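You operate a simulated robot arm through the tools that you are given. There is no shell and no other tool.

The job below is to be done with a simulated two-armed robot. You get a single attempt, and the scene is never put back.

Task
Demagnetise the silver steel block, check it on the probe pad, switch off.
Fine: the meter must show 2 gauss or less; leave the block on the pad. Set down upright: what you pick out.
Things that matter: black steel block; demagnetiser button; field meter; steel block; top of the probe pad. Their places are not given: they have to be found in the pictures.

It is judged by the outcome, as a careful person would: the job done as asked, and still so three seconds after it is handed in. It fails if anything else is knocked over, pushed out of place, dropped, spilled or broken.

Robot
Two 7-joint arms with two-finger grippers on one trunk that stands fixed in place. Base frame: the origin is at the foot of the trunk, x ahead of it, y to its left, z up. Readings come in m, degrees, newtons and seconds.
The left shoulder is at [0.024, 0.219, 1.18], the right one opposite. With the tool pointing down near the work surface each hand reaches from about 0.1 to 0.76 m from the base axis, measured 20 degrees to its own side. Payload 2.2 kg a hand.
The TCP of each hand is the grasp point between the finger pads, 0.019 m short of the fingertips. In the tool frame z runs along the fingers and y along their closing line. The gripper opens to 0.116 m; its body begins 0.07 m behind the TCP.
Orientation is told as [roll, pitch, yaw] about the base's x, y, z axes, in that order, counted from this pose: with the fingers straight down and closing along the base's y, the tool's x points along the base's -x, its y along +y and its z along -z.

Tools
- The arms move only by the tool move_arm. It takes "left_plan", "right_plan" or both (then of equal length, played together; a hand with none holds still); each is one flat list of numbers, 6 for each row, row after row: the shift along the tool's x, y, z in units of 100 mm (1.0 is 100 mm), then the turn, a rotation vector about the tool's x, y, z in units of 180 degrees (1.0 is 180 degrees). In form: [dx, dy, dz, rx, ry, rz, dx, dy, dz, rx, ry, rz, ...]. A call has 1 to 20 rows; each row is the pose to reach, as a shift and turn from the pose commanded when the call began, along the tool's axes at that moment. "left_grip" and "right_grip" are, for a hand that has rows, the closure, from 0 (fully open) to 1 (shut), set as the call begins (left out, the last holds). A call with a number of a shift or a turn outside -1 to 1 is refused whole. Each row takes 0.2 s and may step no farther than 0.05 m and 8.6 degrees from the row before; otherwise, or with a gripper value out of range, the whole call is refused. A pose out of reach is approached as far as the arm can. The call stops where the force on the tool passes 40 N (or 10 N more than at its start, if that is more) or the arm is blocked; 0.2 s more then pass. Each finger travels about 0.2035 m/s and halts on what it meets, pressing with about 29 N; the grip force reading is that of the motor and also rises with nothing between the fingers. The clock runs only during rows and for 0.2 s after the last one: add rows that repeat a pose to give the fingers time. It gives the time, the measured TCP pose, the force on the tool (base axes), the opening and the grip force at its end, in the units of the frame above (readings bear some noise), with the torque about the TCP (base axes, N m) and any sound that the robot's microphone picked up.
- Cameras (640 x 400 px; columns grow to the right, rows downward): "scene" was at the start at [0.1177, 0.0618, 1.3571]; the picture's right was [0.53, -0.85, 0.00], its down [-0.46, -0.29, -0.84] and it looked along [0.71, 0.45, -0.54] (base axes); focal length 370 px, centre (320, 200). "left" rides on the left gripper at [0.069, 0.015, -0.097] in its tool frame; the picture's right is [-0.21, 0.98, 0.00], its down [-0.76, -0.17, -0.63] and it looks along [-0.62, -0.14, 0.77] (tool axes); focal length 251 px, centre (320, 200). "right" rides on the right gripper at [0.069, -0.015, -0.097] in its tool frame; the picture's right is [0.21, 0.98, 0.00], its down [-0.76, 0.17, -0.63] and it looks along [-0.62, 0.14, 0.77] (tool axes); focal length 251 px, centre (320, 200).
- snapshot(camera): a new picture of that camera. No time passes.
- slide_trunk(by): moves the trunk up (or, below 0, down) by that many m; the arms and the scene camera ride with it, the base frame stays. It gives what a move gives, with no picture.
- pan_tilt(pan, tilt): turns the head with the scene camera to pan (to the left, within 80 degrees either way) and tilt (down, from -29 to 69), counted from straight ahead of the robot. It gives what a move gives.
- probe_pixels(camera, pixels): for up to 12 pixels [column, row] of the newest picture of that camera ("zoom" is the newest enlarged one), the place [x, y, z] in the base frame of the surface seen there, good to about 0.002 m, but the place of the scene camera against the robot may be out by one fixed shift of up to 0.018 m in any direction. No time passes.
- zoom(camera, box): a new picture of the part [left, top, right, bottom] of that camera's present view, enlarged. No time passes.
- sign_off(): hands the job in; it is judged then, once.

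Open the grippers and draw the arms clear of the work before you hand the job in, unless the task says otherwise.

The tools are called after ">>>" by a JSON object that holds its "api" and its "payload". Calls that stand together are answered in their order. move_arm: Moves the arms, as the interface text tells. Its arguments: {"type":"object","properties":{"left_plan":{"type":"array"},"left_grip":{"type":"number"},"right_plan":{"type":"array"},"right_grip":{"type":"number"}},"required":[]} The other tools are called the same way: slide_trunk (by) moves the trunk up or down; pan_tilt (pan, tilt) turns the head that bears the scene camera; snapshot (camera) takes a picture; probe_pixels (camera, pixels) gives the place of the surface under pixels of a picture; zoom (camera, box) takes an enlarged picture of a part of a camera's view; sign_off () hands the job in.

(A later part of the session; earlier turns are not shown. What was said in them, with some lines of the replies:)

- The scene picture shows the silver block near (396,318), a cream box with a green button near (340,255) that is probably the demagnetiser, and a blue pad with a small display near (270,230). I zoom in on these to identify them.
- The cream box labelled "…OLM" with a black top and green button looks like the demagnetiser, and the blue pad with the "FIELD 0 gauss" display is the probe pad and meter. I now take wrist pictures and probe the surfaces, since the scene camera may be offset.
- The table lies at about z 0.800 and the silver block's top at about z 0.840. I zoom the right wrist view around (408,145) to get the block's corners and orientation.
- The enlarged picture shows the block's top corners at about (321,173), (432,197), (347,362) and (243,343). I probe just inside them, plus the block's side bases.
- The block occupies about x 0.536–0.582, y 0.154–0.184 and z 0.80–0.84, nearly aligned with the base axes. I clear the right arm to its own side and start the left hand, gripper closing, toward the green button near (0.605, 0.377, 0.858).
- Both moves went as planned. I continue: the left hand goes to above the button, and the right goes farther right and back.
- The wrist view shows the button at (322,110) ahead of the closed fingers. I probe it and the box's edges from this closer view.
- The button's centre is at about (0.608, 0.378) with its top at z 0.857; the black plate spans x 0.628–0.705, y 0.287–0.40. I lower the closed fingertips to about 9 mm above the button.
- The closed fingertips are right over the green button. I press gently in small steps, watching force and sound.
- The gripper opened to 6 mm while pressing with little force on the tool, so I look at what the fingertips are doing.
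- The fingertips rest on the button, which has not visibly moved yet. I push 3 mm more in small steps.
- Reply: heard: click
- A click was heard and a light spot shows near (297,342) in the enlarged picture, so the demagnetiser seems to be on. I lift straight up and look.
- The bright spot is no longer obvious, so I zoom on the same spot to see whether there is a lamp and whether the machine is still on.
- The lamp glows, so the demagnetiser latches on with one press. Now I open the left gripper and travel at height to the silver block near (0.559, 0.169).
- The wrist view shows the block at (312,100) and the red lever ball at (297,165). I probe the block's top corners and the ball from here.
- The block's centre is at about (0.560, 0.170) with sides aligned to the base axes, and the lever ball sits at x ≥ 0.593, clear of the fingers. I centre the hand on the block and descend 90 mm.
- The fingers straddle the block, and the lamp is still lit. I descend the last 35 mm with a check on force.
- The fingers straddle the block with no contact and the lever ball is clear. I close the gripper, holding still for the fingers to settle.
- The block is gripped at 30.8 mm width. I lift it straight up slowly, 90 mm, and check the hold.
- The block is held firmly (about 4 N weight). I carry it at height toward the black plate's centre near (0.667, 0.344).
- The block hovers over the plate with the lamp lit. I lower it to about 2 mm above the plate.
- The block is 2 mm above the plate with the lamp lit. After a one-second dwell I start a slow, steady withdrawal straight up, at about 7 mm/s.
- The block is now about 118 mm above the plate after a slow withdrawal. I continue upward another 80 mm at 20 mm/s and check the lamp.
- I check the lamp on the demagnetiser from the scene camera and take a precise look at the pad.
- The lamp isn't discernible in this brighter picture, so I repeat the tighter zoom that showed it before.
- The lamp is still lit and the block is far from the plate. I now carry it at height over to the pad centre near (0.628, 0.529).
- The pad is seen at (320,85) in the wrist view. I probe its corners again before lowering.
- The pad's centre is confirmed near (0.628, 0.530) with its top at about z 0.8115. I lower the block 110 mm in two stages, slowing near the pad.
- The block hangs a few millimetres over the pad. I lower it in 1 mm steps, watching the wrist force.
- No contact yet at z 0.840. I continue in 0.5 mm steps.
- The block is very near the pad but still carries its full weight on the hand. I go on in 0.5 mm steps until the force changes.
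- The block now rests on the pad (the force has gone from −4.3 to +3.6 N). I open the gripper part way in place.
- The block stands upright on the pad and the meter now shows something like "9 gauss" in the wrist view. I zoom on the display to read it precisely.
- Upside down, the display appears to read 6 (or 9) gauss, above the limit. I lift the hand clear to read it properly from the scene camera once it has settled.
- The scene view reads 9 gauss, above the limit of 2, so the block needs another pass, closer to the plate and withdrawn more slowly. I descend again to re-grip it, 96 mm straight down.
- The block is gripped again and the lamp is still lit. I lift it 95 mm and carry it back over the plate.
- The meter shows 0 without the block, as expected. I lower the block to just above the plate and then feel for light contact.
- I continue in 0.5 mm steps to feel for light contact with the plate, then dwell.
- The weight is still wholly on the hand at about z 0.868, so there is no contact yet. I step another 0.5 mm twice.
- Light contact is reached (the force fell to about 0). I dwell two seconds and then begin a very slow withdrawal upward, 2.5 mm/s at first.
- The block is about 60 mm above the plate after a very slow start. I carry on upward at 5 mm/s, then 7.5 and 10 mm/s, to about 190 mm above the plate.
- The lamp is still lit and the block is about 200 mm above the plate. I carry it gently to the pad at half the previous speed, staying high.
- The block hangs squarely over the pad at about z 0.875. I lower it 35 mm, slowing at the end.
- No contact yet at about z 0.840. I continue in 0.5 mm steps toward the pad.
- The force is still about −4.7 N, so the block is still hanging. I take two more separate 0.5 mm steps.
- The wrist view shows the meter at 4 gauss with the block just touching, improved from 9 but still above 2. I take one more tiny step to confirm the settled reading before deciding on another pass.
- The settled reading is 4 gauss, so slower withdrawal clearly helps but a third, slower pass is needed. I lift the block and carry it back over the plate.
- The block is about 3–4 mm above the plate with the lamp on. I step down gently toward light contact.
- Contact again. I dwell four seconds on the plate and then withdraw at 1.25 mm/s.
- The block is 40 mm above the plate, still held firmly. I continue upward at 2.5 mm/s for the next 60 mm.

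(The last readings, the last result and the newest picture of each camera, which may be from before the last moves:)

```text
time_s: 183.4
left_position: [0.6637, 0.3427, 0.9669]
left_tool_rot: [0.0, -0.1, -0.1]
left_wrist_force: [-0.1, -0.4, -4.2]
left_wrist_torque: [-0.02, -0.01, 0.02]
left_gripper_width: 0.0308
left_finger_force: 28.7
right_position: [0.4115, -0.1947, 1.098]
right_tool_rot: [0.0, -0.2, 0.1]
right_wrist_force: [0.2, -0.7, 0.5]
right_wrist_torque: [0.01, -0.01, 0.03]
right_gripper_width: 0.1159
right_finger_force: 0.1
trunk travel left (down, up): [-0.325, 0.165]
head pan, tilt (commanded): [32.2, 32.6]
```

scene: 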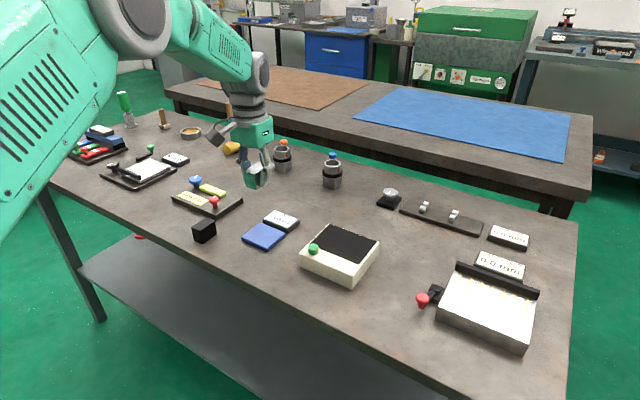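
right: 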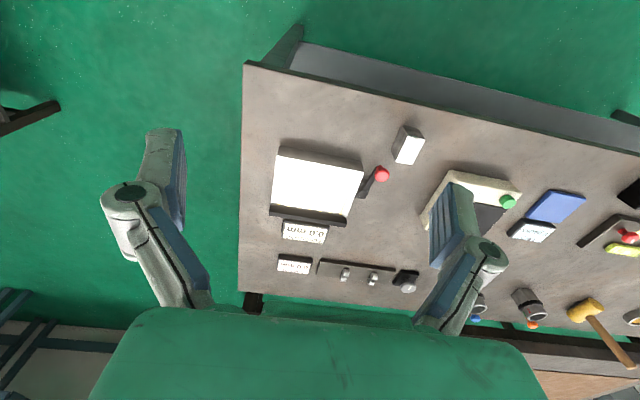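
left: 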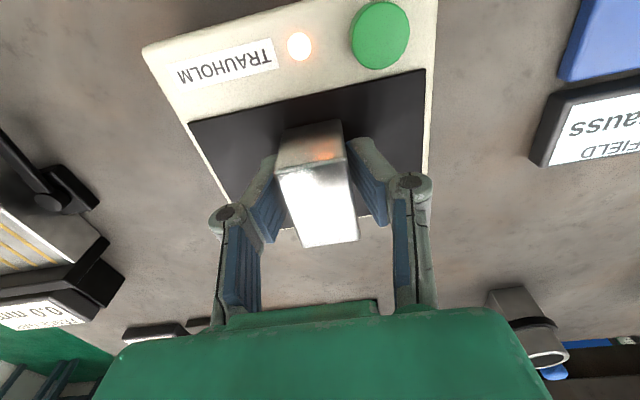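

The block is 100 mm above the plate. I continue at 5 mm/s for 60 mm, then 7.5 mm/s for 45 mm, to just over 200 mm clearance.

>>> {"api": "move_arm", "payload": {"left_plan": [0, 0, -0.01, 0, 0, 0, 0, 0, -0.02, 0, 0, 0, 0, 0, -0.03, 0, 0, 0, 0, 0, -0.04, 0, 0, 0, 0, 0, -0.05, 0, 0, 0, 0, 0, -0.06, 0, 0, 0, 0, 0, -0.07, 0, 0, 0, 0, 0, -0.08, 0, 0, 0, 0, 0, -0.09, 0, 0, 0, 0, 0, -0.1, 0, 0, 0, 0, 0, -0.11, 0, 0, 0, 0, 0, -0.12, 0, 0, 0, 0, 0, -0.13, 0, 0, 0, 0, 0, -0.14, 0, 0, 0, 0, 0, -0.15, 0, 0, 0, 0, 0, -0.16, 0, 0, 0, 0, 0, -0.17, 0, 0, 0, 0, 0, -0.18, 0, 0, 0, 0, 0, -0.19, 0, 0, 0, 0, 0, -0.2, 0, 0, 0]}}

>>> {"api": "move_arm", "payload": {"left_plan": [0, 0, -0.01, 0, 0, 0, 0, 0, -0.02, 0, 0, 0, 0, 0, -0.03, 0, 0, 0, 0, 0, -0.04, 0, 0, 0, 0, 0, -0.05, 0, 0, 0, 0, 0, -0.06, 0, 0, 0, 0, 0, -0.07, 0, 0, 0, 0, 0, -0.08, 0, 0, 0, 0, 0, -0.09, 0, 0, 0, 0, 0, -0.1, 0, 0, 0, 0, 0, -0.11, 0, 0, 0, 0, 0, -0.12, 0, 0, 0, 0, 0, -0.13, 0, 0, 0, 0, 0, -0.14, 0, 0, 0, 0, 0, -0.15, 0, 0, 0, 0, 0, -0.16, 0, 0, 0, 0, 0, -0.17, 0, 0, 0, 0, 0, -0.18, 0, 0, 0, 0, 0, -0.19, 0, 0, 0, 0, 0, -0.2, 0, 0, 0]}}

>>> {"api": "move_arm", "payload": {"left_plan": [0, 0, -0.01, 0, 0, 0, 0, 0, -0.02, 0, 0, 0, 0, 0, -0.03, 0, 0, 0, 0, 0, -0.04, 0, 0, 0, 0, 0, -0.05, 0, 0, 0, 0, 0, -0.06, 0, 0, 0, 0, 0, -0.07, 0, 0, 0, 0, 0, -0.08, 0, 0, 0, 0, 0, -0.09, 0, 0, 0, 0, 0, -0.1, 0, 0, 0, 0, 0, -0.11, 0, 0, 0, 0, 0, -0.12, 0, 0, 0, 0, 0, -0.13, 0, 0, 0, 0, 0, -0.14, 0, 0, 0, 0, 0, -0.15, 0, 0, 0, 0, 0, -0.16, 0, 0, 0, 0, 0, -0.17, 0, 0, 0, 0, 0, -0.18, 0, 0, 0, 0, 0, -0.19, 0, 0, 0, 0, 0, -0.2, 0, 0, 0]}}

>>> {"api": "move_arm", "payload": {"left_plan": [0, 0, -0.015, 0, 0, 0, 0, 0, -0.03, 0, 0, 0, 0, 0, -0.045, 0, 0, 0, 0, 0, -0.06, 0, 0, 0, 0, 0, -0.075, 0, 0, 0, 0, 0, -0.09, 0, 0, 0, 0, 0, -0.105, 0, 0, 0, 0, 0, -0.12, 0, 0, 0, 0, 0, -0.135, 0, 0, 0, 0, 0, -0.15, 0, 0, 0, 0, 0, -0.165, 0, 0, 0, 0, 0, -0.18, 0, 0, 0, 0, 0, -0.195, 0, 0, 0, 0, 0, -0.21, 0, 0, 0, 0, 0, -0.225, 0, 0, 0, 0, 0, -0.24, 0, 0, 0, 0, 0, -0.255, 0, 0, 0, 0, 0, -0.27, 0, 0, 0, 0, 0, -0.285, 0, 0, 0, 0, 0, -0.3, 0, 0, 0]}}

>>> {"api": "move_arm", "payload": {"left_plan": [0, 0, -0.015, 0, 0, 0, 0, 0, -0.03, 0, 0, 0, 0, 0, -0.045, 0, 0, 0, 0, 0, -0.06, 0, 0, 0, 0, 0, -0.075, 0, 0, 0, 0, 0, -0.09, 0, 0, 0, 0, 0, -0.105, 0, 0, 0, 0, 0, -0.12, 0, 0, 0, 0, 0, -0.135, 0, 0, 0, 0, 0, -0.15, 0, 0, 0]}}

>>> {"api": "zoom", "payload": {"camera": "scene", "box": [300, 235, 360, 275]}}

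```text
time_s: 187.6
left_position: [0.6623, 0.343, 0.9865]
left_tool_rot: [0.0, 0.1, 0.0]
left_wrist_force: [-0.2, -0.4, -5.5]
left_wrist_torque: [-0.03, 0.0, 0.01]
left_gripper_width: 0.0308
left_finger_force: 29.0
right_position: [0.4107, -0.1955, 1.0982]
right_tool_rot: [0.0, -0.1, 0.0]
right_wrist_force: [0.0, 0.0, 0.0]
right_wrist_torque: [-0.02, 0.05, 0.0]
right_gripper_width: 0.1162
right_finger_force: 0.0
trunk travel left (down, up): [-0.325, 0.165]
head pan, tilt (commanded): [32.2, 32.6]
```

```text
time_s: 191.8
left_position: [0.6632, 0.3445, 1.0066]
left_tool_rot: [0.1, 0.0, 0.0]
left_wrist_force: [0.0, -0.3, -3.9]
left_wrist_torque: [0.03, 0.0, 0.01]
left_gripper_width: 0.0308
left_finger_force: 29.0
right_position: [0.4108, -0.1957, 1.0981]
right_tool_rot: [0.0, 0.0, 0.0]
right_wrist_force: [-0.9, -0.3, 0.5]
right_wrist_torque: [0.0, -0.03, 0.01]
right_gripper_width: 0.1159
right_finger_force: 0.1
trunk travel left (down, up): [-0.325, 0.165]
head pan, tilt (commanded): [32.2, 32.6]
```

```text
time_s: 196.0
left_position: [0.663, 0.3425, 1.028]
left_tool_rot: [0.0, 0.0, 0.1]
left_wrist_force: [-0.5, 0.0, -4.8]
left_wrist_torque: [-0.01, 0.01, 0.0]
left_gripper_width: 0.0306
left_finger_force: 28.9
right_position: [0.4114, -0.1948, 1.098]
right_tool_rot: [0.0, -0.1, 0.0]
right_wrist_force: [-0.1, -0.3, -0.3]
right_wrist_torque: [-0.01, -0.01, 0.01]
right_gripper_width: 0.1161
right_finger_force: 0.1
trunk travel left (down, up): [-0.325, 0.165]
head pan, tilt (commanded): [32.2, 32.6]
```

```text
time_s: 200.2
left_position: [0.6636, 0.3431, 1.058]
left_tool_rot: [0.1, -0.1, 0.0]
left_wrist_force: [-0.7, 0.0, -4.4]
left_wrist_torque: [0.02, 0.0, -0.01]
left_gripper_width: 0.0307
left_finger_force: 28.7
right_position: [0.4099, -0.1962, 1.0985]
right_tool_rot: [0.0, -0.1, 0.0]
right_wrist_force: [0.0, 0.0, -0.9]
right_wrist_torque: [0.03, -0.01, -0.02]
right_gripper_width: 0.1157
right_finger_force: 0.1
trunk travel left (down, up): [-0.325, 0.165]
head pan, tilt (commanded): [32.2, 32.6]
```

```text
time_s: 202.4
left_position: [0.6628, 0.3435, 1.0732]
left_tool_rot: [0.0, -0.2, 0.1]
left_wrist_force: [-0.4, -0.1, -4.3]
left_wrist_torque: [0.01, 0.0, 0.01]
left_gripper_width: 0.0311
left_finger_force: 29.2
right_position: [0.411, -0.1955, 1.0981]
right_tool_rot: [0.0, -0.2, 0.0]
right_wrist_force: [0.3, 0.0, 1.0]
right_wrist_torque: [0.0, 0.03, 0.02]
right_gripper_width: 0.1161
right_finger_force: 0.1
trunk travel left (down, up): [-0.325, 0.165]
head pan, tilt (commanded): [32.2, 32.6]
```

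```text
10.00 times, centred on (330, 255) of scene
```

zoom: 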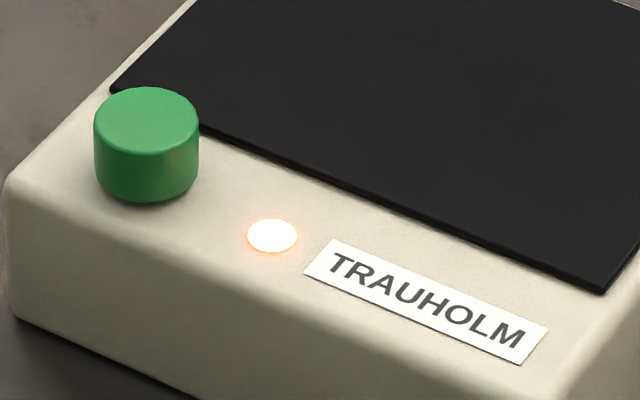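

The lamp is still on and the block is 205 mm above the plate. I carry it slowly sideways (about 23 mm/s at first) to above the pad and lower it toward it.

>>> {"api": "move_arm", "payload": {"left_plan": [0.01, 0.045, 0, 0, 0, 0, 0.02, 0.09, 0, 0, 0, 0, 0.03, 0.14, 0, 0, 0, 0, 0.04, 0.185, 0, 0, 0, 0, 0.05, 0.23, 0, 0, 0, 0, 0.06, 0.28, 0, 0, 0, 0, 0.07, 0.325, 0, 0, 0, 0, 0.08, 0.37, 0, 0, 0, 0, 0.09, 0.42, 0, 0, 0, 0, 0.1, 0.465, 0, 0, 0, 0, 0.11, 0.51, 0, 0, 0, 0, 0.12, 0.56, 0, 0, 0, 0, 0.13, 0.605, 0, 0, 0, 0, 0.14, 0.65, 0, 0, 0, 0, 0.15, 0.7, 0, 0, 0, 0, 0.16, 0.745, 0, 0, 0, 0, 0.17, 0.79, 0, 0, 0, 0, 0.175, 0.835, 0, 0, 0, 0, 0.18, 0.88, 0, 0, 0, 0, 0.185, 0.93, 0, 0, 0, 0]}}

>>> {"api": "move_arm", "payload": {"left_plan": [0.02, 0.1, 0.05, 0, 0, 0, 0.04, 0.2, 0.14, 0, 0, 0, 0.06, 0.3, 0.24, 0, 0, 0, 0.08, 0.4, 0.34, 0, 0, 0, 0.1, 0.5, 0.44, 0, 0, 0, 0.12, 0.6, 0.54, 0, 0, 0, 0.14, 0.7, 0.64, 0, 0, 0, 0.16, 0.78, 0.74, 0, 0, 0, 0.175, 0.86, 0.84, 0, 0, 0, 0.19, 0.93, 0.95, 0, 0, 0]}}

>>> {"api": "move_arm", "payload": {"left_plan": [0, 0, 0.2, 0, 0, 0, 0, 0, 0.4, 0, 0, 0, 0, 0, 0.6, 0, 0, 0, 0, 0, 0.8, 0, 0, 0, 0, 0, 1.0, 0, 0, 0]}}

>>> {"api": "snapshot", "payload": {"camera": "left"}}

>>> {"api": "zoom", "payload": {"camera": "scene", "box": [200, 170, 340, 270]}}

```text
time_s: 206.6
left_position: [0.6441, 0.4367, 1.0722]
left_tool_rot: [0.0, 0.0, -0.1]
left_wrist_force: [0.5, -0.8, -3.5]
left_wrist_torque: [0.03, -0.01, -0.01]
left_gripper_width: 0.0306
left_finger_force: 29.1
right_position: [0.4111, -0.1951, 1.0986]
right_tool_rot: [0.0, 0.0, 0.0]
right_wrist_force: [-0.7, 0.1, 0.6]
right_wrist_torque: [-0.02, -0.01, 0.0]
right_gripper_width: 0.116
right_finger_force: 0.0
trunk travel left (down, up): [-0.325, 0.165]
head pan, tilt (commanded): [32.2, 32.6]
```

```text
time_s: 208.8
left_position: [0.6264, 0.5298, 0.9758]
left_tool_rot: [0.0, -0.1, 0.0]
left_wrist_force: [-0.2, 0.1, -4.1]
left_wrist_torque: [0.0, 0.02, -0.01]
left_gripper_width: 0.0306
left_finger_force: 29.2
right_position: [0.4098, -0.1946, 1.0983]
right_tool_rot: [0.0, 0.0, 0.0]
right_wrist_force: [0.3, -0.7, 0.3]
right_wrist_torque: [0.01, 0.0, -0.02]
right_gripper_width: 0.1159
right_finger_force: 0.1
trunk travel left (down, up): [-0.325, 0.165]
head pan, tilt (commanded): [32.2, 32.6]
```

```text
time_s: 210.0
left_position: [0.6252, 0.5302, 0.8765]
left_tool_rot: [0.1, -0.1, 0.0]
left_wrist_force: [0.7, 0.1, -4.0]
left_wrist_torque: [-0.02, 0.06, 0.0]
left_gripper_width: 0.0311
left_finger_force: 29.3
right_position: [0.4103, -0.1949, 1.0975]
right_tool_rot: [0.0, 0.0, 0.0]
right_wrist_force: [0.7, -0.7, -0.2]
right_wrist_torque: [-0.02, 0.03, -0.01]
right_gripper_width: 0.1161
right_finger_force: 0.0
trunk travel left (down, up): [-0.325, 0.165]
head pan, tilt (commanded): [32.2, 32.6]
```

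```text
taken
```

left: 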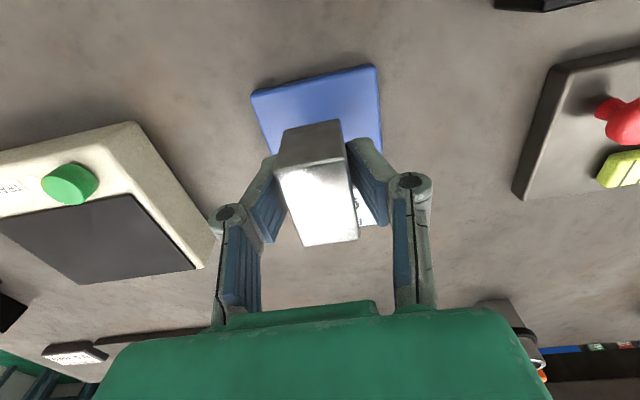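

```text
4.00 times, centred on (270, 220) of scene
```

zoom: 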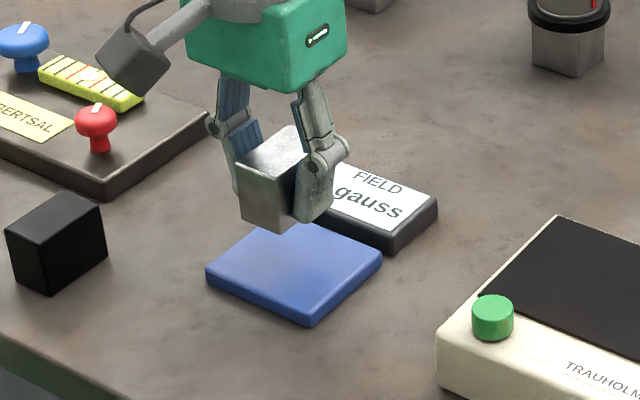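

The block hangs squarely over the pad again at about z 0.876. I lower it 37 mm and read the display.

>>> {"api": "move_arm", "payload": {"left_plan": [0, 0, 0.08, 0, 0, 0, 0, 0, 0.16, 0, 0, 0, 0, 0, 0.23, 0, 0, 0, 0, 0, 0.3, 0, 0, 0, 0, 0, 0.34, 0, 0, 0, 0, 0, 0.36, 0, 0, 0, 0, 0, 0.37, 0, 0, 0]}}

>>> {"api": "move_arm", "payload": {"left_plan": [0, 0, 0.005, 0, 0, 0]}}

>>> {"api": "move_arm", "payload": {"left_plan": [0, 0, 0.005, 0, 0, 0]}}

>>> {"api": "snapshot", "payload": {"camera": "left"}}

>>> {"api": "zoom", "payload": {"camera": "left", "box": [280, 200, 400, 280]}}

```text
time_s: 211.6
left_position: [0.6261, 0.5303, 0.8398]
left_tool_rot: [0.0, -0.2, 0.0]
left_wrist_force: [-0.7, -0.4, -5.0]
left_wrist_torque: [0.04, 0.03, 0.01]
left_gripper_width: 0.0309
left_finger_force: 29.2
right_position: [0.411, -0.1951, 1.0983]
right_tool_rot: [0.0, -0.1, 0.1]
right_wrist_force: [0.5, 0.4, 0.3]
right_wrist_torque: [-0.01, 0.0, 0.02]
right_gripper_width: 0.1163
right_finger_force: 0.1
trunk travel left (down, up): [-0.325, 0.165]
head pan, tilt (commanded): [32.2, 32.6]
```

```text
time_s: 212.0
left_position: [0.6262, 0.5292, 0.8394]
left_tool_rot: [0.1, -0.1, 0.0]
left_wrist_force: [-0.2, -0.1, -4.4]
left_wrist_torque: [-0.01, -0.02, 0.01]
left_gripper_width: 0.031
left_finger_force: 28.5
right_position: [0.4105, -0.1948, 1.0971]
right_tool_rot: [0.1, -0.2, 0.1]
right_wrist_force: [-0.1, -0.1, 0.1]
right_wrist_torque: [0.02, 0.0, 0.01]
right_gripper_width: 0.1159
right_finger_force: 0.0
trunk travel left (down, up): [-0.325, 0.165]
head pan, tilt (commanded): [32.2, 32.6]
```

```text
time_s: 212.4
left_position: [0.6268, 0.5288, 0.8402]
left_tool_rot: [-0.1, 0.0, 0.0]
left_wrist_force: [0.6, 0.0, -4.2]
left_wrist_torque: [0.02, 0.01, 0.01]
left_gripper_width: 0.031
left_finger_force: 28.9
right_position: [0.412, -0.1958, 1.0978]
right_tool_rot: [0.0, -0.1, -0.1]
right_wrist_force: [0.2, -0.1, 0.1]
right_wrist_torque: [-0.01, 0.02, -0.03]
right_gripper_width: 0.1162
right_finger_force: 0.1
trunk travel left (down, up): [-0.325, 0.165]
head pan, tilt (commanded): [32.2, 32.6]
```

```text
taken
```

left: 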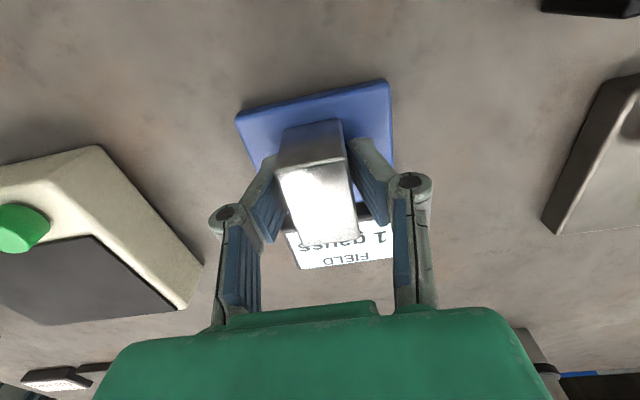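

```text
5.00 times, centred on (340, 240) of left
```

zoom: 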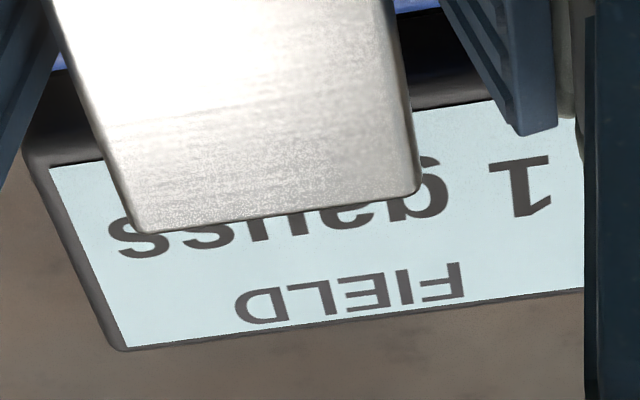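

The display now reads 1 gauss, within the limit. I step on down in 0.5 mm steps until the pad takes the weight.

>>> {"api": "move_arm", "payload": {"left_plan": [0, 0, 0.005, 0, 0, 0, 0, 0, 0.01, 0, 0, 0]}}

>>> {"api": "move_arm", "payload": {"left_plan": [0, 0, 0.005, 0, 0, 0, 0, 0, 0.005, 0, 0, 0]}}

>>> {"api": "move_arm", "payload": {"left_plan": [0, 0, 0.005, 0, 0, 0, 0, 0, 0.005, 0, 0, 0]}}

```text
time_s: 213.0
left_position: [0.626, 0.529, 0.8382]
left_tool_rot: [0.0, -0.1, 0.0]
left_wrist_force: [-0.1, 0.1, -3.2]
left_wrist_torque: [-0.03, -0.01, 0.06]
left_gripper_width: 0.0306
left_finger_force: 28.9
right_position: [0.4116, -0.1959, 1.098]
right_tool_rot: [0.0, -0.1, 0.1]
right_wrist_force: [-0.3, -0.3, 0.0]
right_wrist_torque: [0.02, 0.03, 0.01]
right_gripper_width: 0.116
right_finger_force: 0.0
trunk travel left (down, up): [-0.325, 0.165]
head pan, tilt (commanded): [32.2, 32.6]
```

```text
time_s: 213.6
left_position: [0.6265, 0.5293, 0.8382]
left_tool_rot: [-0.1, -0.1, -0.1]
left_wrist_force: [-0.1, 0.3, -1.8]
left_wrist_torque: [-0.02, -0.06, -0.01]
left_gripper_width: 0.0307
left_finger_force: 29.0
right_position: [0.4112, -0.1948, 1.0983]
right_tool_rot: [0.0, 0.0, 0.1]
right_wrist_force: [0.7, 0.3, 0.7]
right_wrist_torque: [0.02, 0.0, 0.04]
right_gripper_width: 0.1159
right_finger_force: 0.1
trunk travel left (down, up): [-0.325, 0.165]
head pan, tilt (commanded): [32.2, 32.6]
```

```text
time_s: 214.2
left_position: [0.6269, 0.5288, 0.8379]
left_tool_rot: [0.1, -0.1, 0.0]
left_wrist_force: [-0.1, 0.3, 2.5]
left_wrist_torque: [-0.05, -0.12, 0.03]
left_gripper_width: 0.0306
left_finger_force: 28.6
right_position: [0.4102, -0.196, 1.0992]
right_tool_rot: [0.1, -0.1, 0.0]
right_wrist_force: [-0.5, 0.0, -0.2]
right_wrist_torque: [0.02, 0.02, -0.01]
right_gripper_width: 0.1161
right_finger_force: 0.0
trunk travel left (down, up): [-0.325, 0.165]
head pan, tilt (commanded): [32.2, 32.6]
```

The pad now carries the block (+2.5 N). I open the gripper part way and then lift the hand straight up clear of the block.

>>> {"api": "move_arm", "payload": {"left_plan": [0, 0, 0, 0, 0, 0, 0, 0, 0, 0, 0, 0, 0, 0, 0, 0, 0, 0], "left_grip": 0.4}}

>>> {"api": "move_arm", "payload": {"left_plan": [0, 0, -0.1, 0, 0, 0, 0, 0, -0.3, 0, 0, 0, 0, 0, -0.5, 0, 0, 0, 0, 0, -0.75, 0, 0, 0, 0, 0, -1.0, 0, 0, 0]}}

>>> {"api": "zoom", "payload": {"camera": "scene", "box": [225, 195, 325, 260]}}

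>>> {"api": "snapshot", "payload": {"camera": "left"}}

```text
time_s: 215.0
left_position: [0.6269, 0.5297, 0.8374]
left_tool_rot: [0.1, -0.1, 0.1]
left_wrist_force: [0.5, 0.0, 0.1]
left_wrist_torque: [0.03, 0.04, 0.03]
left_gripper_width: 0.0695
left_finger_force: 0.0
right_position: [0.4102, -0.1959, 1.0987]
right_tool_rot: [0.0, -0.1, 0.0]
right_wrist_force: [1.0, 0.3, -0.5]
right_wrist_torque: [0.03, -0.01, 0.02]
right_gripper_width: 0.116
right_finger_force: 0.0
trunk travel left (down, up): [-0.325, 0.165]
head pan, tilt (commanded): [32.2, 32.6]
```

```text
time_s: 216.2
left_position: [0.6256, 0.5285, 0.9377]
left_tool_rot: [0.0, -0.1, 0.0]
left_wrist_force: [-1.3, 0.1, 0.4]
left_wrist_torque: [-0.02, 0.03, 0.01]
left_gripper_width: 0.0696
left_finger_force: 0.0
right_position: [0.4109, -0.196, 1.0995]
right_tool_rot: [0.1, -0.1, 0.1]
right_wrist_force: [-0.6, -0.5, 1.1]
right_wrist_torque: [0.0, -0.05, 0.0]
right_gripper_width: 0.116
right_finger_force: 0.1
trunk travel left (down, up): [-0.325, 0.165]
head pan, tilt (commanded): [32.2, 32.6]
```

```text
6.15 times, centred on (275, 228) of scene
```

zoom: 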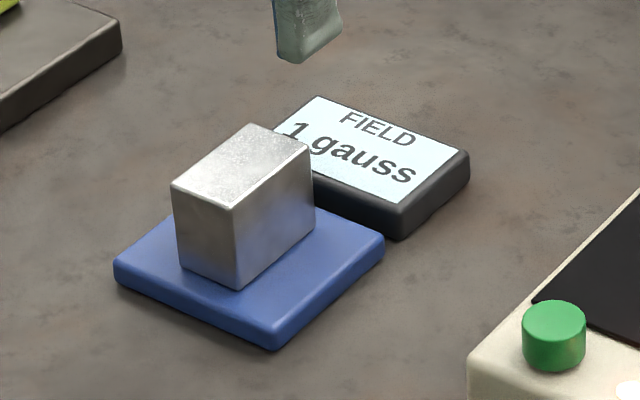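

```text
taken
```

left: 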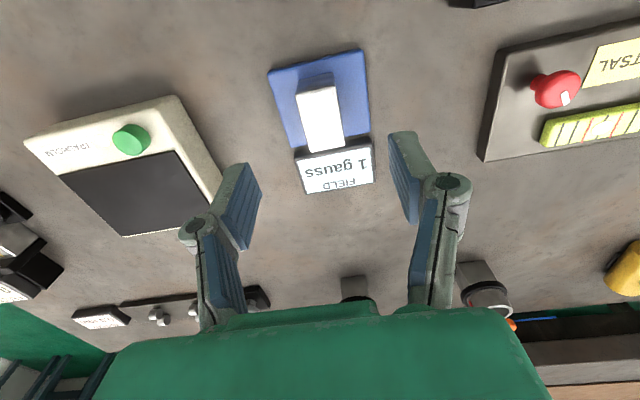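

The meter reads 1 gauss with the block upright on the pad. Now I move the left hand, gripper closing, back over the green button to switch the demagnetiser off.

>>> {"api": "move_arm", "payload": {"left_plan": [0.02, -0.15, -0.12, 0, 0, 0, 0.05, -0.33, -0.15, 0, 0, 0, 0.07, -0.5, -0.15, 0, 0, 0, 0.09, -0.76, -0.15, 0, 0, 0], "left_grip": 1}}

>>> {"api": "move_arm", "payload": {"left_plan": [0.02, -0.19, 0, 0, 0, 0, 0.05, -0.38, 0, 0, 0, 0, 0.07, -0.57, 0, 0, 0, 0, 0.09, -0.75, 0, 0, 0, 0]}}

>>> {"api": "snapshot", "payload": {"camera": "left"}}

```text
time_s: 217.2
left_position: [0.6157, 0.453, 0.9539]
left_tool_rot: [0.0, -0.1, 0.0]
left_wrist_force: [0.4, -0.3, -0.7]
left_wrist_torque: [0.02, 0.0, 0.02]
left_gripper_width: 0.0
left_finger_force: 28.9
right_position: [0.4098, -0.1966, 1.0997]
right_tool_rot: [0.0, -0.1, -0.1]
right_wrist_force: [-0.4, -0.3, -0.6]
right_wrist_torque: [0.0, -0.01, -0.02]
right_gripper_width: 0.1162
right_finger_force: 0.1
trunk travel left (down, up): [-0.325, 0.165]
head pan, tilt (commanded): [32.2, 32.6]
```

```text
time_s: 218.2
left_position: [0.6066, 0.3766, 0.9532]
left_tool_rot: [0.1, -0.1, 0.0]
left_wrist_force: [0.3, -0.1, -0.7]
left_wrist_torque: [0.01, 0.01, 0.03]
left_gripper_width: 0.0
left_finger_force: 28.5
right_position: [0.4103, -0.1961, 1.0985]
right_tool_rot: [0.1, -0.1, 0.0]
right_wrist_force: [0.0, 0.6, -0.1]
right_wrist_torque: [0.02, -0.02, -0.02]
right_gripper_width: 0.1159
right_finger_force: 0.1
trunk travel left (down, up): [-0.325, 0.165]
head pan, tilt (commanded): [32.2, 32.6]
```

```text
taken
```

left: 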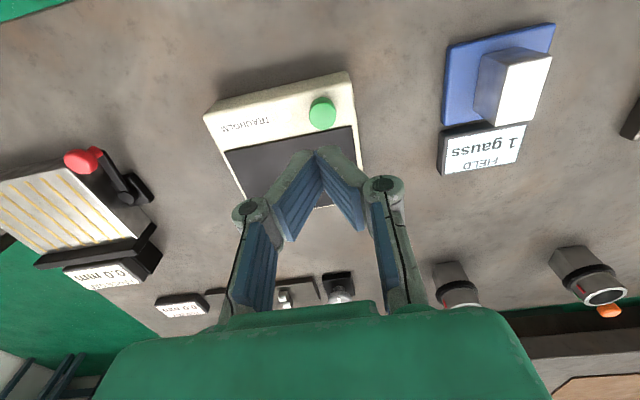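

The hand is over the button at (0.607, 0.377). I lower to about 9 mm above it with a small correction.

>>> {"api": "move_arm", "payload": {"left_plan": [-0.01, 0.01, 0.17, 0, 0, 0, -0.01, 0.01, 0.34, 0, 0, 0, -0.01, 0.01, 0.52, 0, 0, 0, -0.01, 0.01, 0.68, 0, 0, 0]}}

>>> {"api": "zoom", "payload": {"camera": "left", "box": [200, 80, 440, 230]}}

```text
time_s: 219.2
left_position: [0.6095, 0.3801, 0.8848]
left_tool_rot: [-0.1, 0.0, 0.0]
left_wrist_force: [-0.1, -0.8, 0.4]
left_wrist_torque: [-0.01, 0.0, -0.02]
left_gripper_width: 0.0001
left_finger_force: 28.6
right_position: [0.4104, -0.1941, 1.0988]
right_tool_rot: [0.0, 0.0, 0.0]
right_wrist_force: [-0.2, 0.2, -1.1]
right_wrist_torque: [0.01, 0.01, 0.01]
right_gripper_width: 0.1161
right_finger_force: 0.0
trunk travel left (down, up): [-0.325, 0.165]
head pan, tilt (commanded): [32.2, 32.6]
```

```text
2.67 times, centred on (320, 155) of left
```

zoom: 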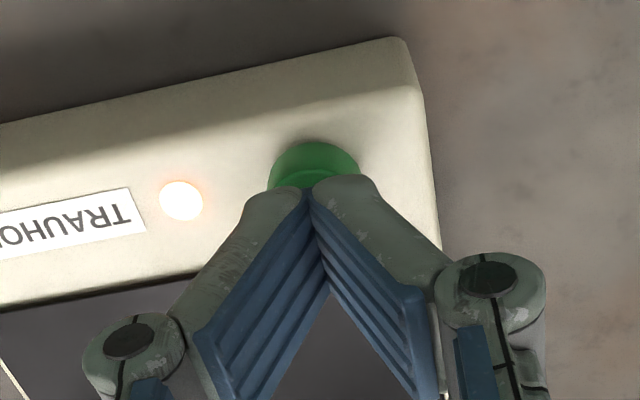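

The fingertips are over the button and the lamp is lit. I press gently in small steps and listen for the click.

>>> {"api": "move_arm", "payload": {"left_plan": [0, 0, 0.04, 0, 0, 0, 0, 0, 0.08, 0, 0, 0, 0, 0, 0.1, 0, 0, 0, 0, 0, 0.12, 0, 0, 0]}}

>>> {"api": "zoom", "payload": {"camera": "scene", "box": [300, 235, 360, 275]}}

```text
time_s: 220.2
left_position: [0.6084, 0.3787, 0.8727]
left_tool_rot: [0.0, -0.1, -0.1]
left_wrist_force: [-0.2, 0.3, 0.7]
left_wrist_torque: [-0.02, 0.01, 0.05]
left_gripper_width: 0.006
left_finger_force: 28.7
right_position: [0.4108, -0.1956, 1.0985]
right_tool_rot: [0.0, -0.1, 0.0]
right_wrist_force: [0.6, -0.8, -0.3]
right_wrist_torque: [-0.04, -0.01, -0.03]
right_gripper_width: 0.1158
right_finger_force: 0.0
trunk travel left (down, up): [-0.325, 0.165]
head pan, tilt (commanded): [32.2, 32.6]
```

```text
10.00 times, centred on (330, 255) of scene
```

zoom: 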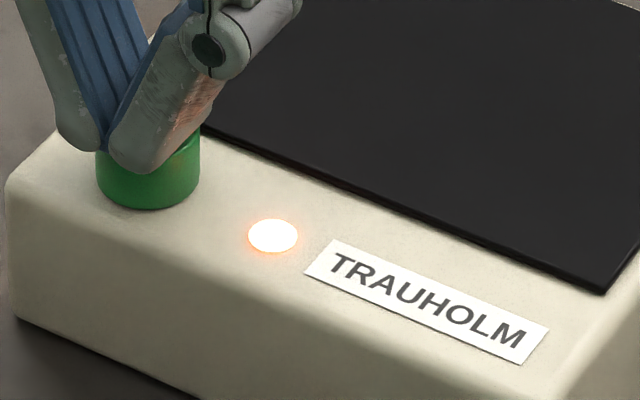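

The fingertips touch the button and the lamp is still on; no click yet. I press 3 mm further, as the first time.

>>> {"api": "move_arm", "payload": {"left_plan": [0, 0, 0.01, 0, 0, 0, 0, 0, 0.02, 0, 0, 0, 0, 0, 0.03, 0, 0, 0]}}

>>> {"api": "zoom", "payload": {"camera": "scene", "box": [300, 235, 360, 275]}}

```text
time_s: 221.0
left_position: [0.6078, 0.3798, 0.8692]
left_tool_rot: [0.0, -0.1, 0.1]
left_wrist_force: [-0.7, 1.7, 4.0]
left_wrist_torque: [0.01, -0.01, -0.03]
left_gripper_width: 0.0058
left_finger_force: 28.7
right_position: [0.4113, -0.1951, 1.0995]
right_tool_rot: [0.0, -0.1, 0.1]
right_wrist_force: [-1.3, 0.6, 0.1]
right_wrist_torque: [-0.03, 0.0, 0.0]
right_gripper_width: 0.116
right_finger_force: 0.0
trunk travel left (down, up): [-0.325, 0.165]
head pan, tilt (commanded): [32.2, 32.6]
heard: click
```

```text
10.00 times, centred on (330, 255) of scene
```

zoom: 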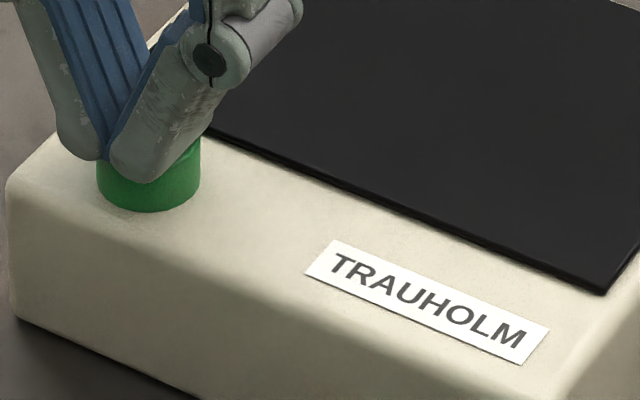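

A click was heard and the lamp has gone out: the demagnetiser is off. I lift straight up off the button.

>>> {"api": "move_arm", "payload": {"left_plan": [0, 0, -0.05, 0, 0, 0, 0, 0, -0.15, 0, 0, 0, 0, 0, -0.45, 0, 0, 0, 0, 0, -0.9, 0, 0, 0]}}

>>> {"api": "zoom", "payload": {"camera": "scene", "box": [300, 235, 360, 275]}}

>>> {"api": "snapshot", "payload": {"camera": "left"}}

```text
time_s: 222.0
left_position: [0.6061, 0.3787, 0.9614]
left_tool_rot: [0.1, -0.1, 0.0]
left_wrist_force: [0.5, -0.5, 0.1]
left_wrist_torque: [-0.04, 0.01, 0.02]
left_gripper_width: 0.0
left_finger_force: 28.7
right_position: [0.4097, -0.1964, 1.0982]
right_tool_rot: [0.0, -0.1, 0.0]
right_wrist_force: [-1.2, 0.6, 0.9]
right_wrist_torque: [0.04, 0.0, 0.03]
right_gripper_width: 0.1159
right_finger_force: 0.0
trunk travel left (down, up): [-0.325, 0.165]
head pan, tilt (commanded): [32.2, 32.6]
```

```text
10.00 times, centred on (330, 255) of scene
```

zoom: 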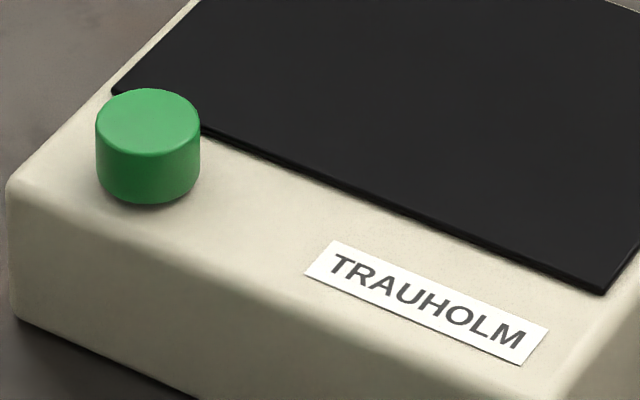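

```text
taken
```

left: 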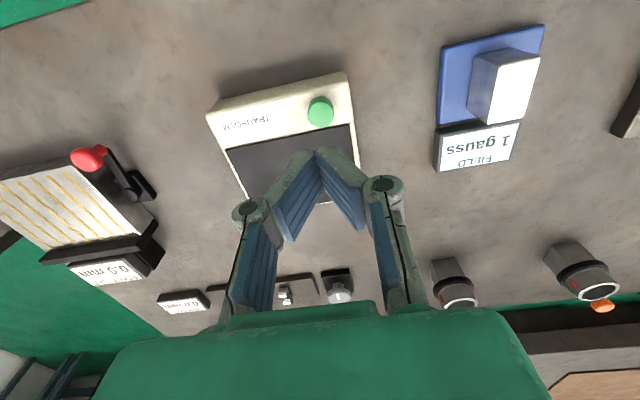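

The lamp is out and the meter still shows 1 gauss. I raise the left arm, open its gripper, and draw it back toward its starting place.

>>> {"api": "move_arm", "payload": {"left_plan": [0, 0, -0.25, 0, 0, 0, 0, 0, -0.5, 0, 0, 0, 0, 0, -0.75, 0, 0, 0, 0, 0, -1.0, 0, 0, 0], "left_grip": 0}}

>>> {"api": "move_arm", "payload": {"left_plan": [0.25, 0.1, -0.1, 0, 0, 0, 0.5, 0.2, -0.2, 0, 0, 0, 0.75, 0.3, -0.3, 0, 0, 0, 1.0, 0.4, -0.35, 0, 0, 0]}}

>>> {"api": "move_arm", "payload": {"left_plan": [0.22, 0.12, 0, 0, 0, 0, 0.44, 0.25, 0, 0, 0, 0, 0.66, 0.37, 0, 0, 0, 0, 0.85, 0.5, 0, 0, 0, 0]}}

>>> {"api": "snapshot", "payload": {"camera": "scene"}}

>>> {"api": "zoom", "payload": {"camera": "scene", "box": [225, 195, 325, 260]}}

>>> {"api": "zoom", "payload": {"camera": "scene", "box": [300, 235, 360, 275]}}

```text
time_s: 223.0
left_position: [0.6063, 0.3784, 1.062]
left_tool_rot: [0.0, -0.1, 0.0]
left_wrist_force: [-0.7, -0.1, -0.2]
left_wrist_torque: [0.04, -0.03, -0.01]
left_gripper_width: 0.1161
left_finger_force: 0.1
right_position: [0.4103, -0.196, 1.098]
right_tool_rot: [0.0, -0.2, 0.0]
right_wrist_force: [-0.7, 0.0, -0.2]
right_wrist_torque: [0.04, -0.02, -0.02]
right_gripper_width: 0.1159
right_finger_force: 0.0
trunk travel left (down, up): [-0.325, 0.165]
head pan, tilt (commanded): [32.2, 32.6]
```

```text
time_s: 224.0
left_position: [0.5069, 0.4199, 1.0971]
left_tool_rot: [0.0, -0.2, 0.0]
left_wrist_force: [-0.2, -0.7, 0.7]
left_wrist_torque: [0.04, -0.03, -0.01]
left_gripper_width: 0.116
left_finger_force: 0.1
right_position: [0.4096, -0.1958, 1.0995]
right_tool_rot: [0.0, -0.2, 0.1]
right_wrist_force: [-0.7, -0.3, 1.4]
right_wrist_torque: [-0.03, 0.0, 0.04]
right_gripper_width: 0.116
right_finger_force: 0.0
trunk travel left (down, up): [-0.325, 0.165]
head pan, tilt (commanded): [32.2, 32.6]
```

```text
time_s: 225.0
left_position: [0.4224, 0.4696, 1.096]
left_tool_rot: [-0.1, -0.2, 0.0]
left_wrist_force: [-0.1, -1.3, -0.1]
left_wrist_torque: [-0.01, -0.02, 0.03]
left_gripper_width: 0.1158
left_finger_force: 0.1
right_position: [0.4094, -0.1957, 1.0982]
right_tool_rot: [0.1, -0.2, 0.0]
right_wrist_force: [-0.4, 0.0, -0.7]
right_wrist_torque: [-0.01, -0.05, 0.0]
right_gripper_width: 0.116
right_finger_force: 0.1
trunk travel left (down, up): [-0.325, 0.165]
head pan, tilt (commanded): [32.2, 32.6]
```

```text
taken
```

scene: 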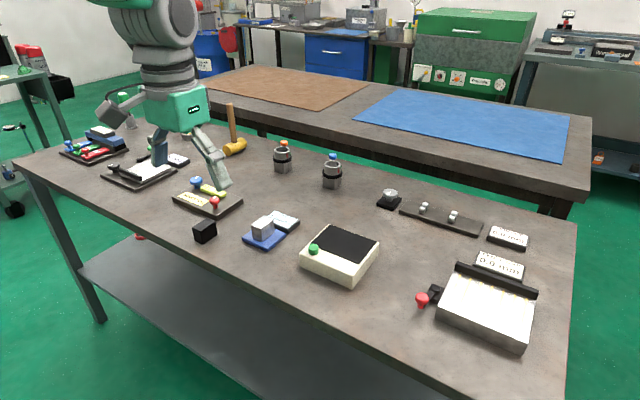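

```text
6.15 times, centred on (275, 228) of scene
```

zoom: 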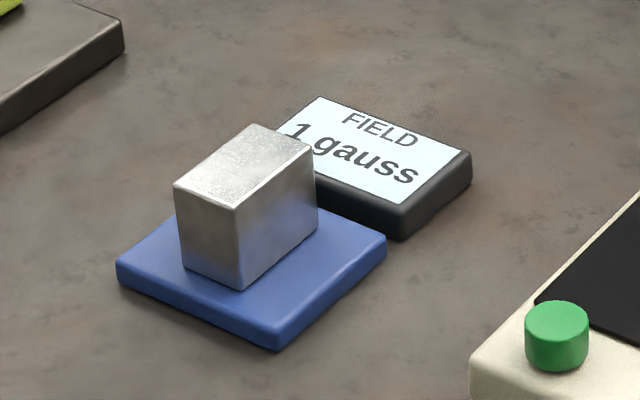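

```text
10.00 times, centred on (330, 255) of scene
```

zoom: 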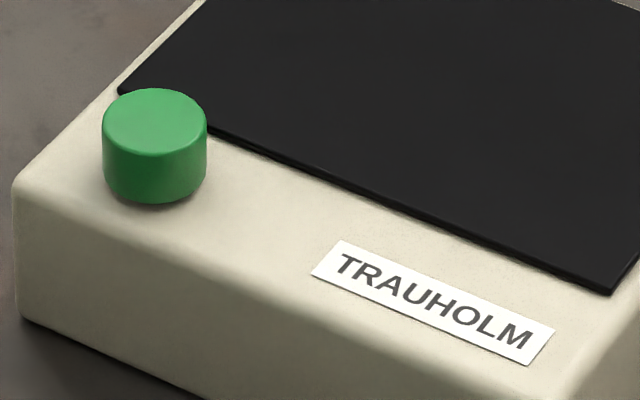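

The block stands upright on the pad, the meter reads 1 gauss and the demagnetiser's lamp is out. Nothing else has moved, and both grippers are open and clear of the work. I hand the job in.

>>> {"api": "sign_off", "payload": {}}

```text
The job is handed in.
```

The silver steel block is demagnetised and standing upright on the probe pad. The meter reads 1 gauss, within the limit of 2, and the demagnetiser is switched off.

It took three passes over the plate. The first left 9 gauss and the second 4. The third, lifted away much more slowly, brought it down to 1.

I switched the demagnetiser off only after the block was on the pad. There was a click and the lamp went out, and the meter still read 1 gauss afterwards. In the last pictures nothing else on the bench had been moved or knocked over. Both grippers were open and the arms clear when I handed the job in.
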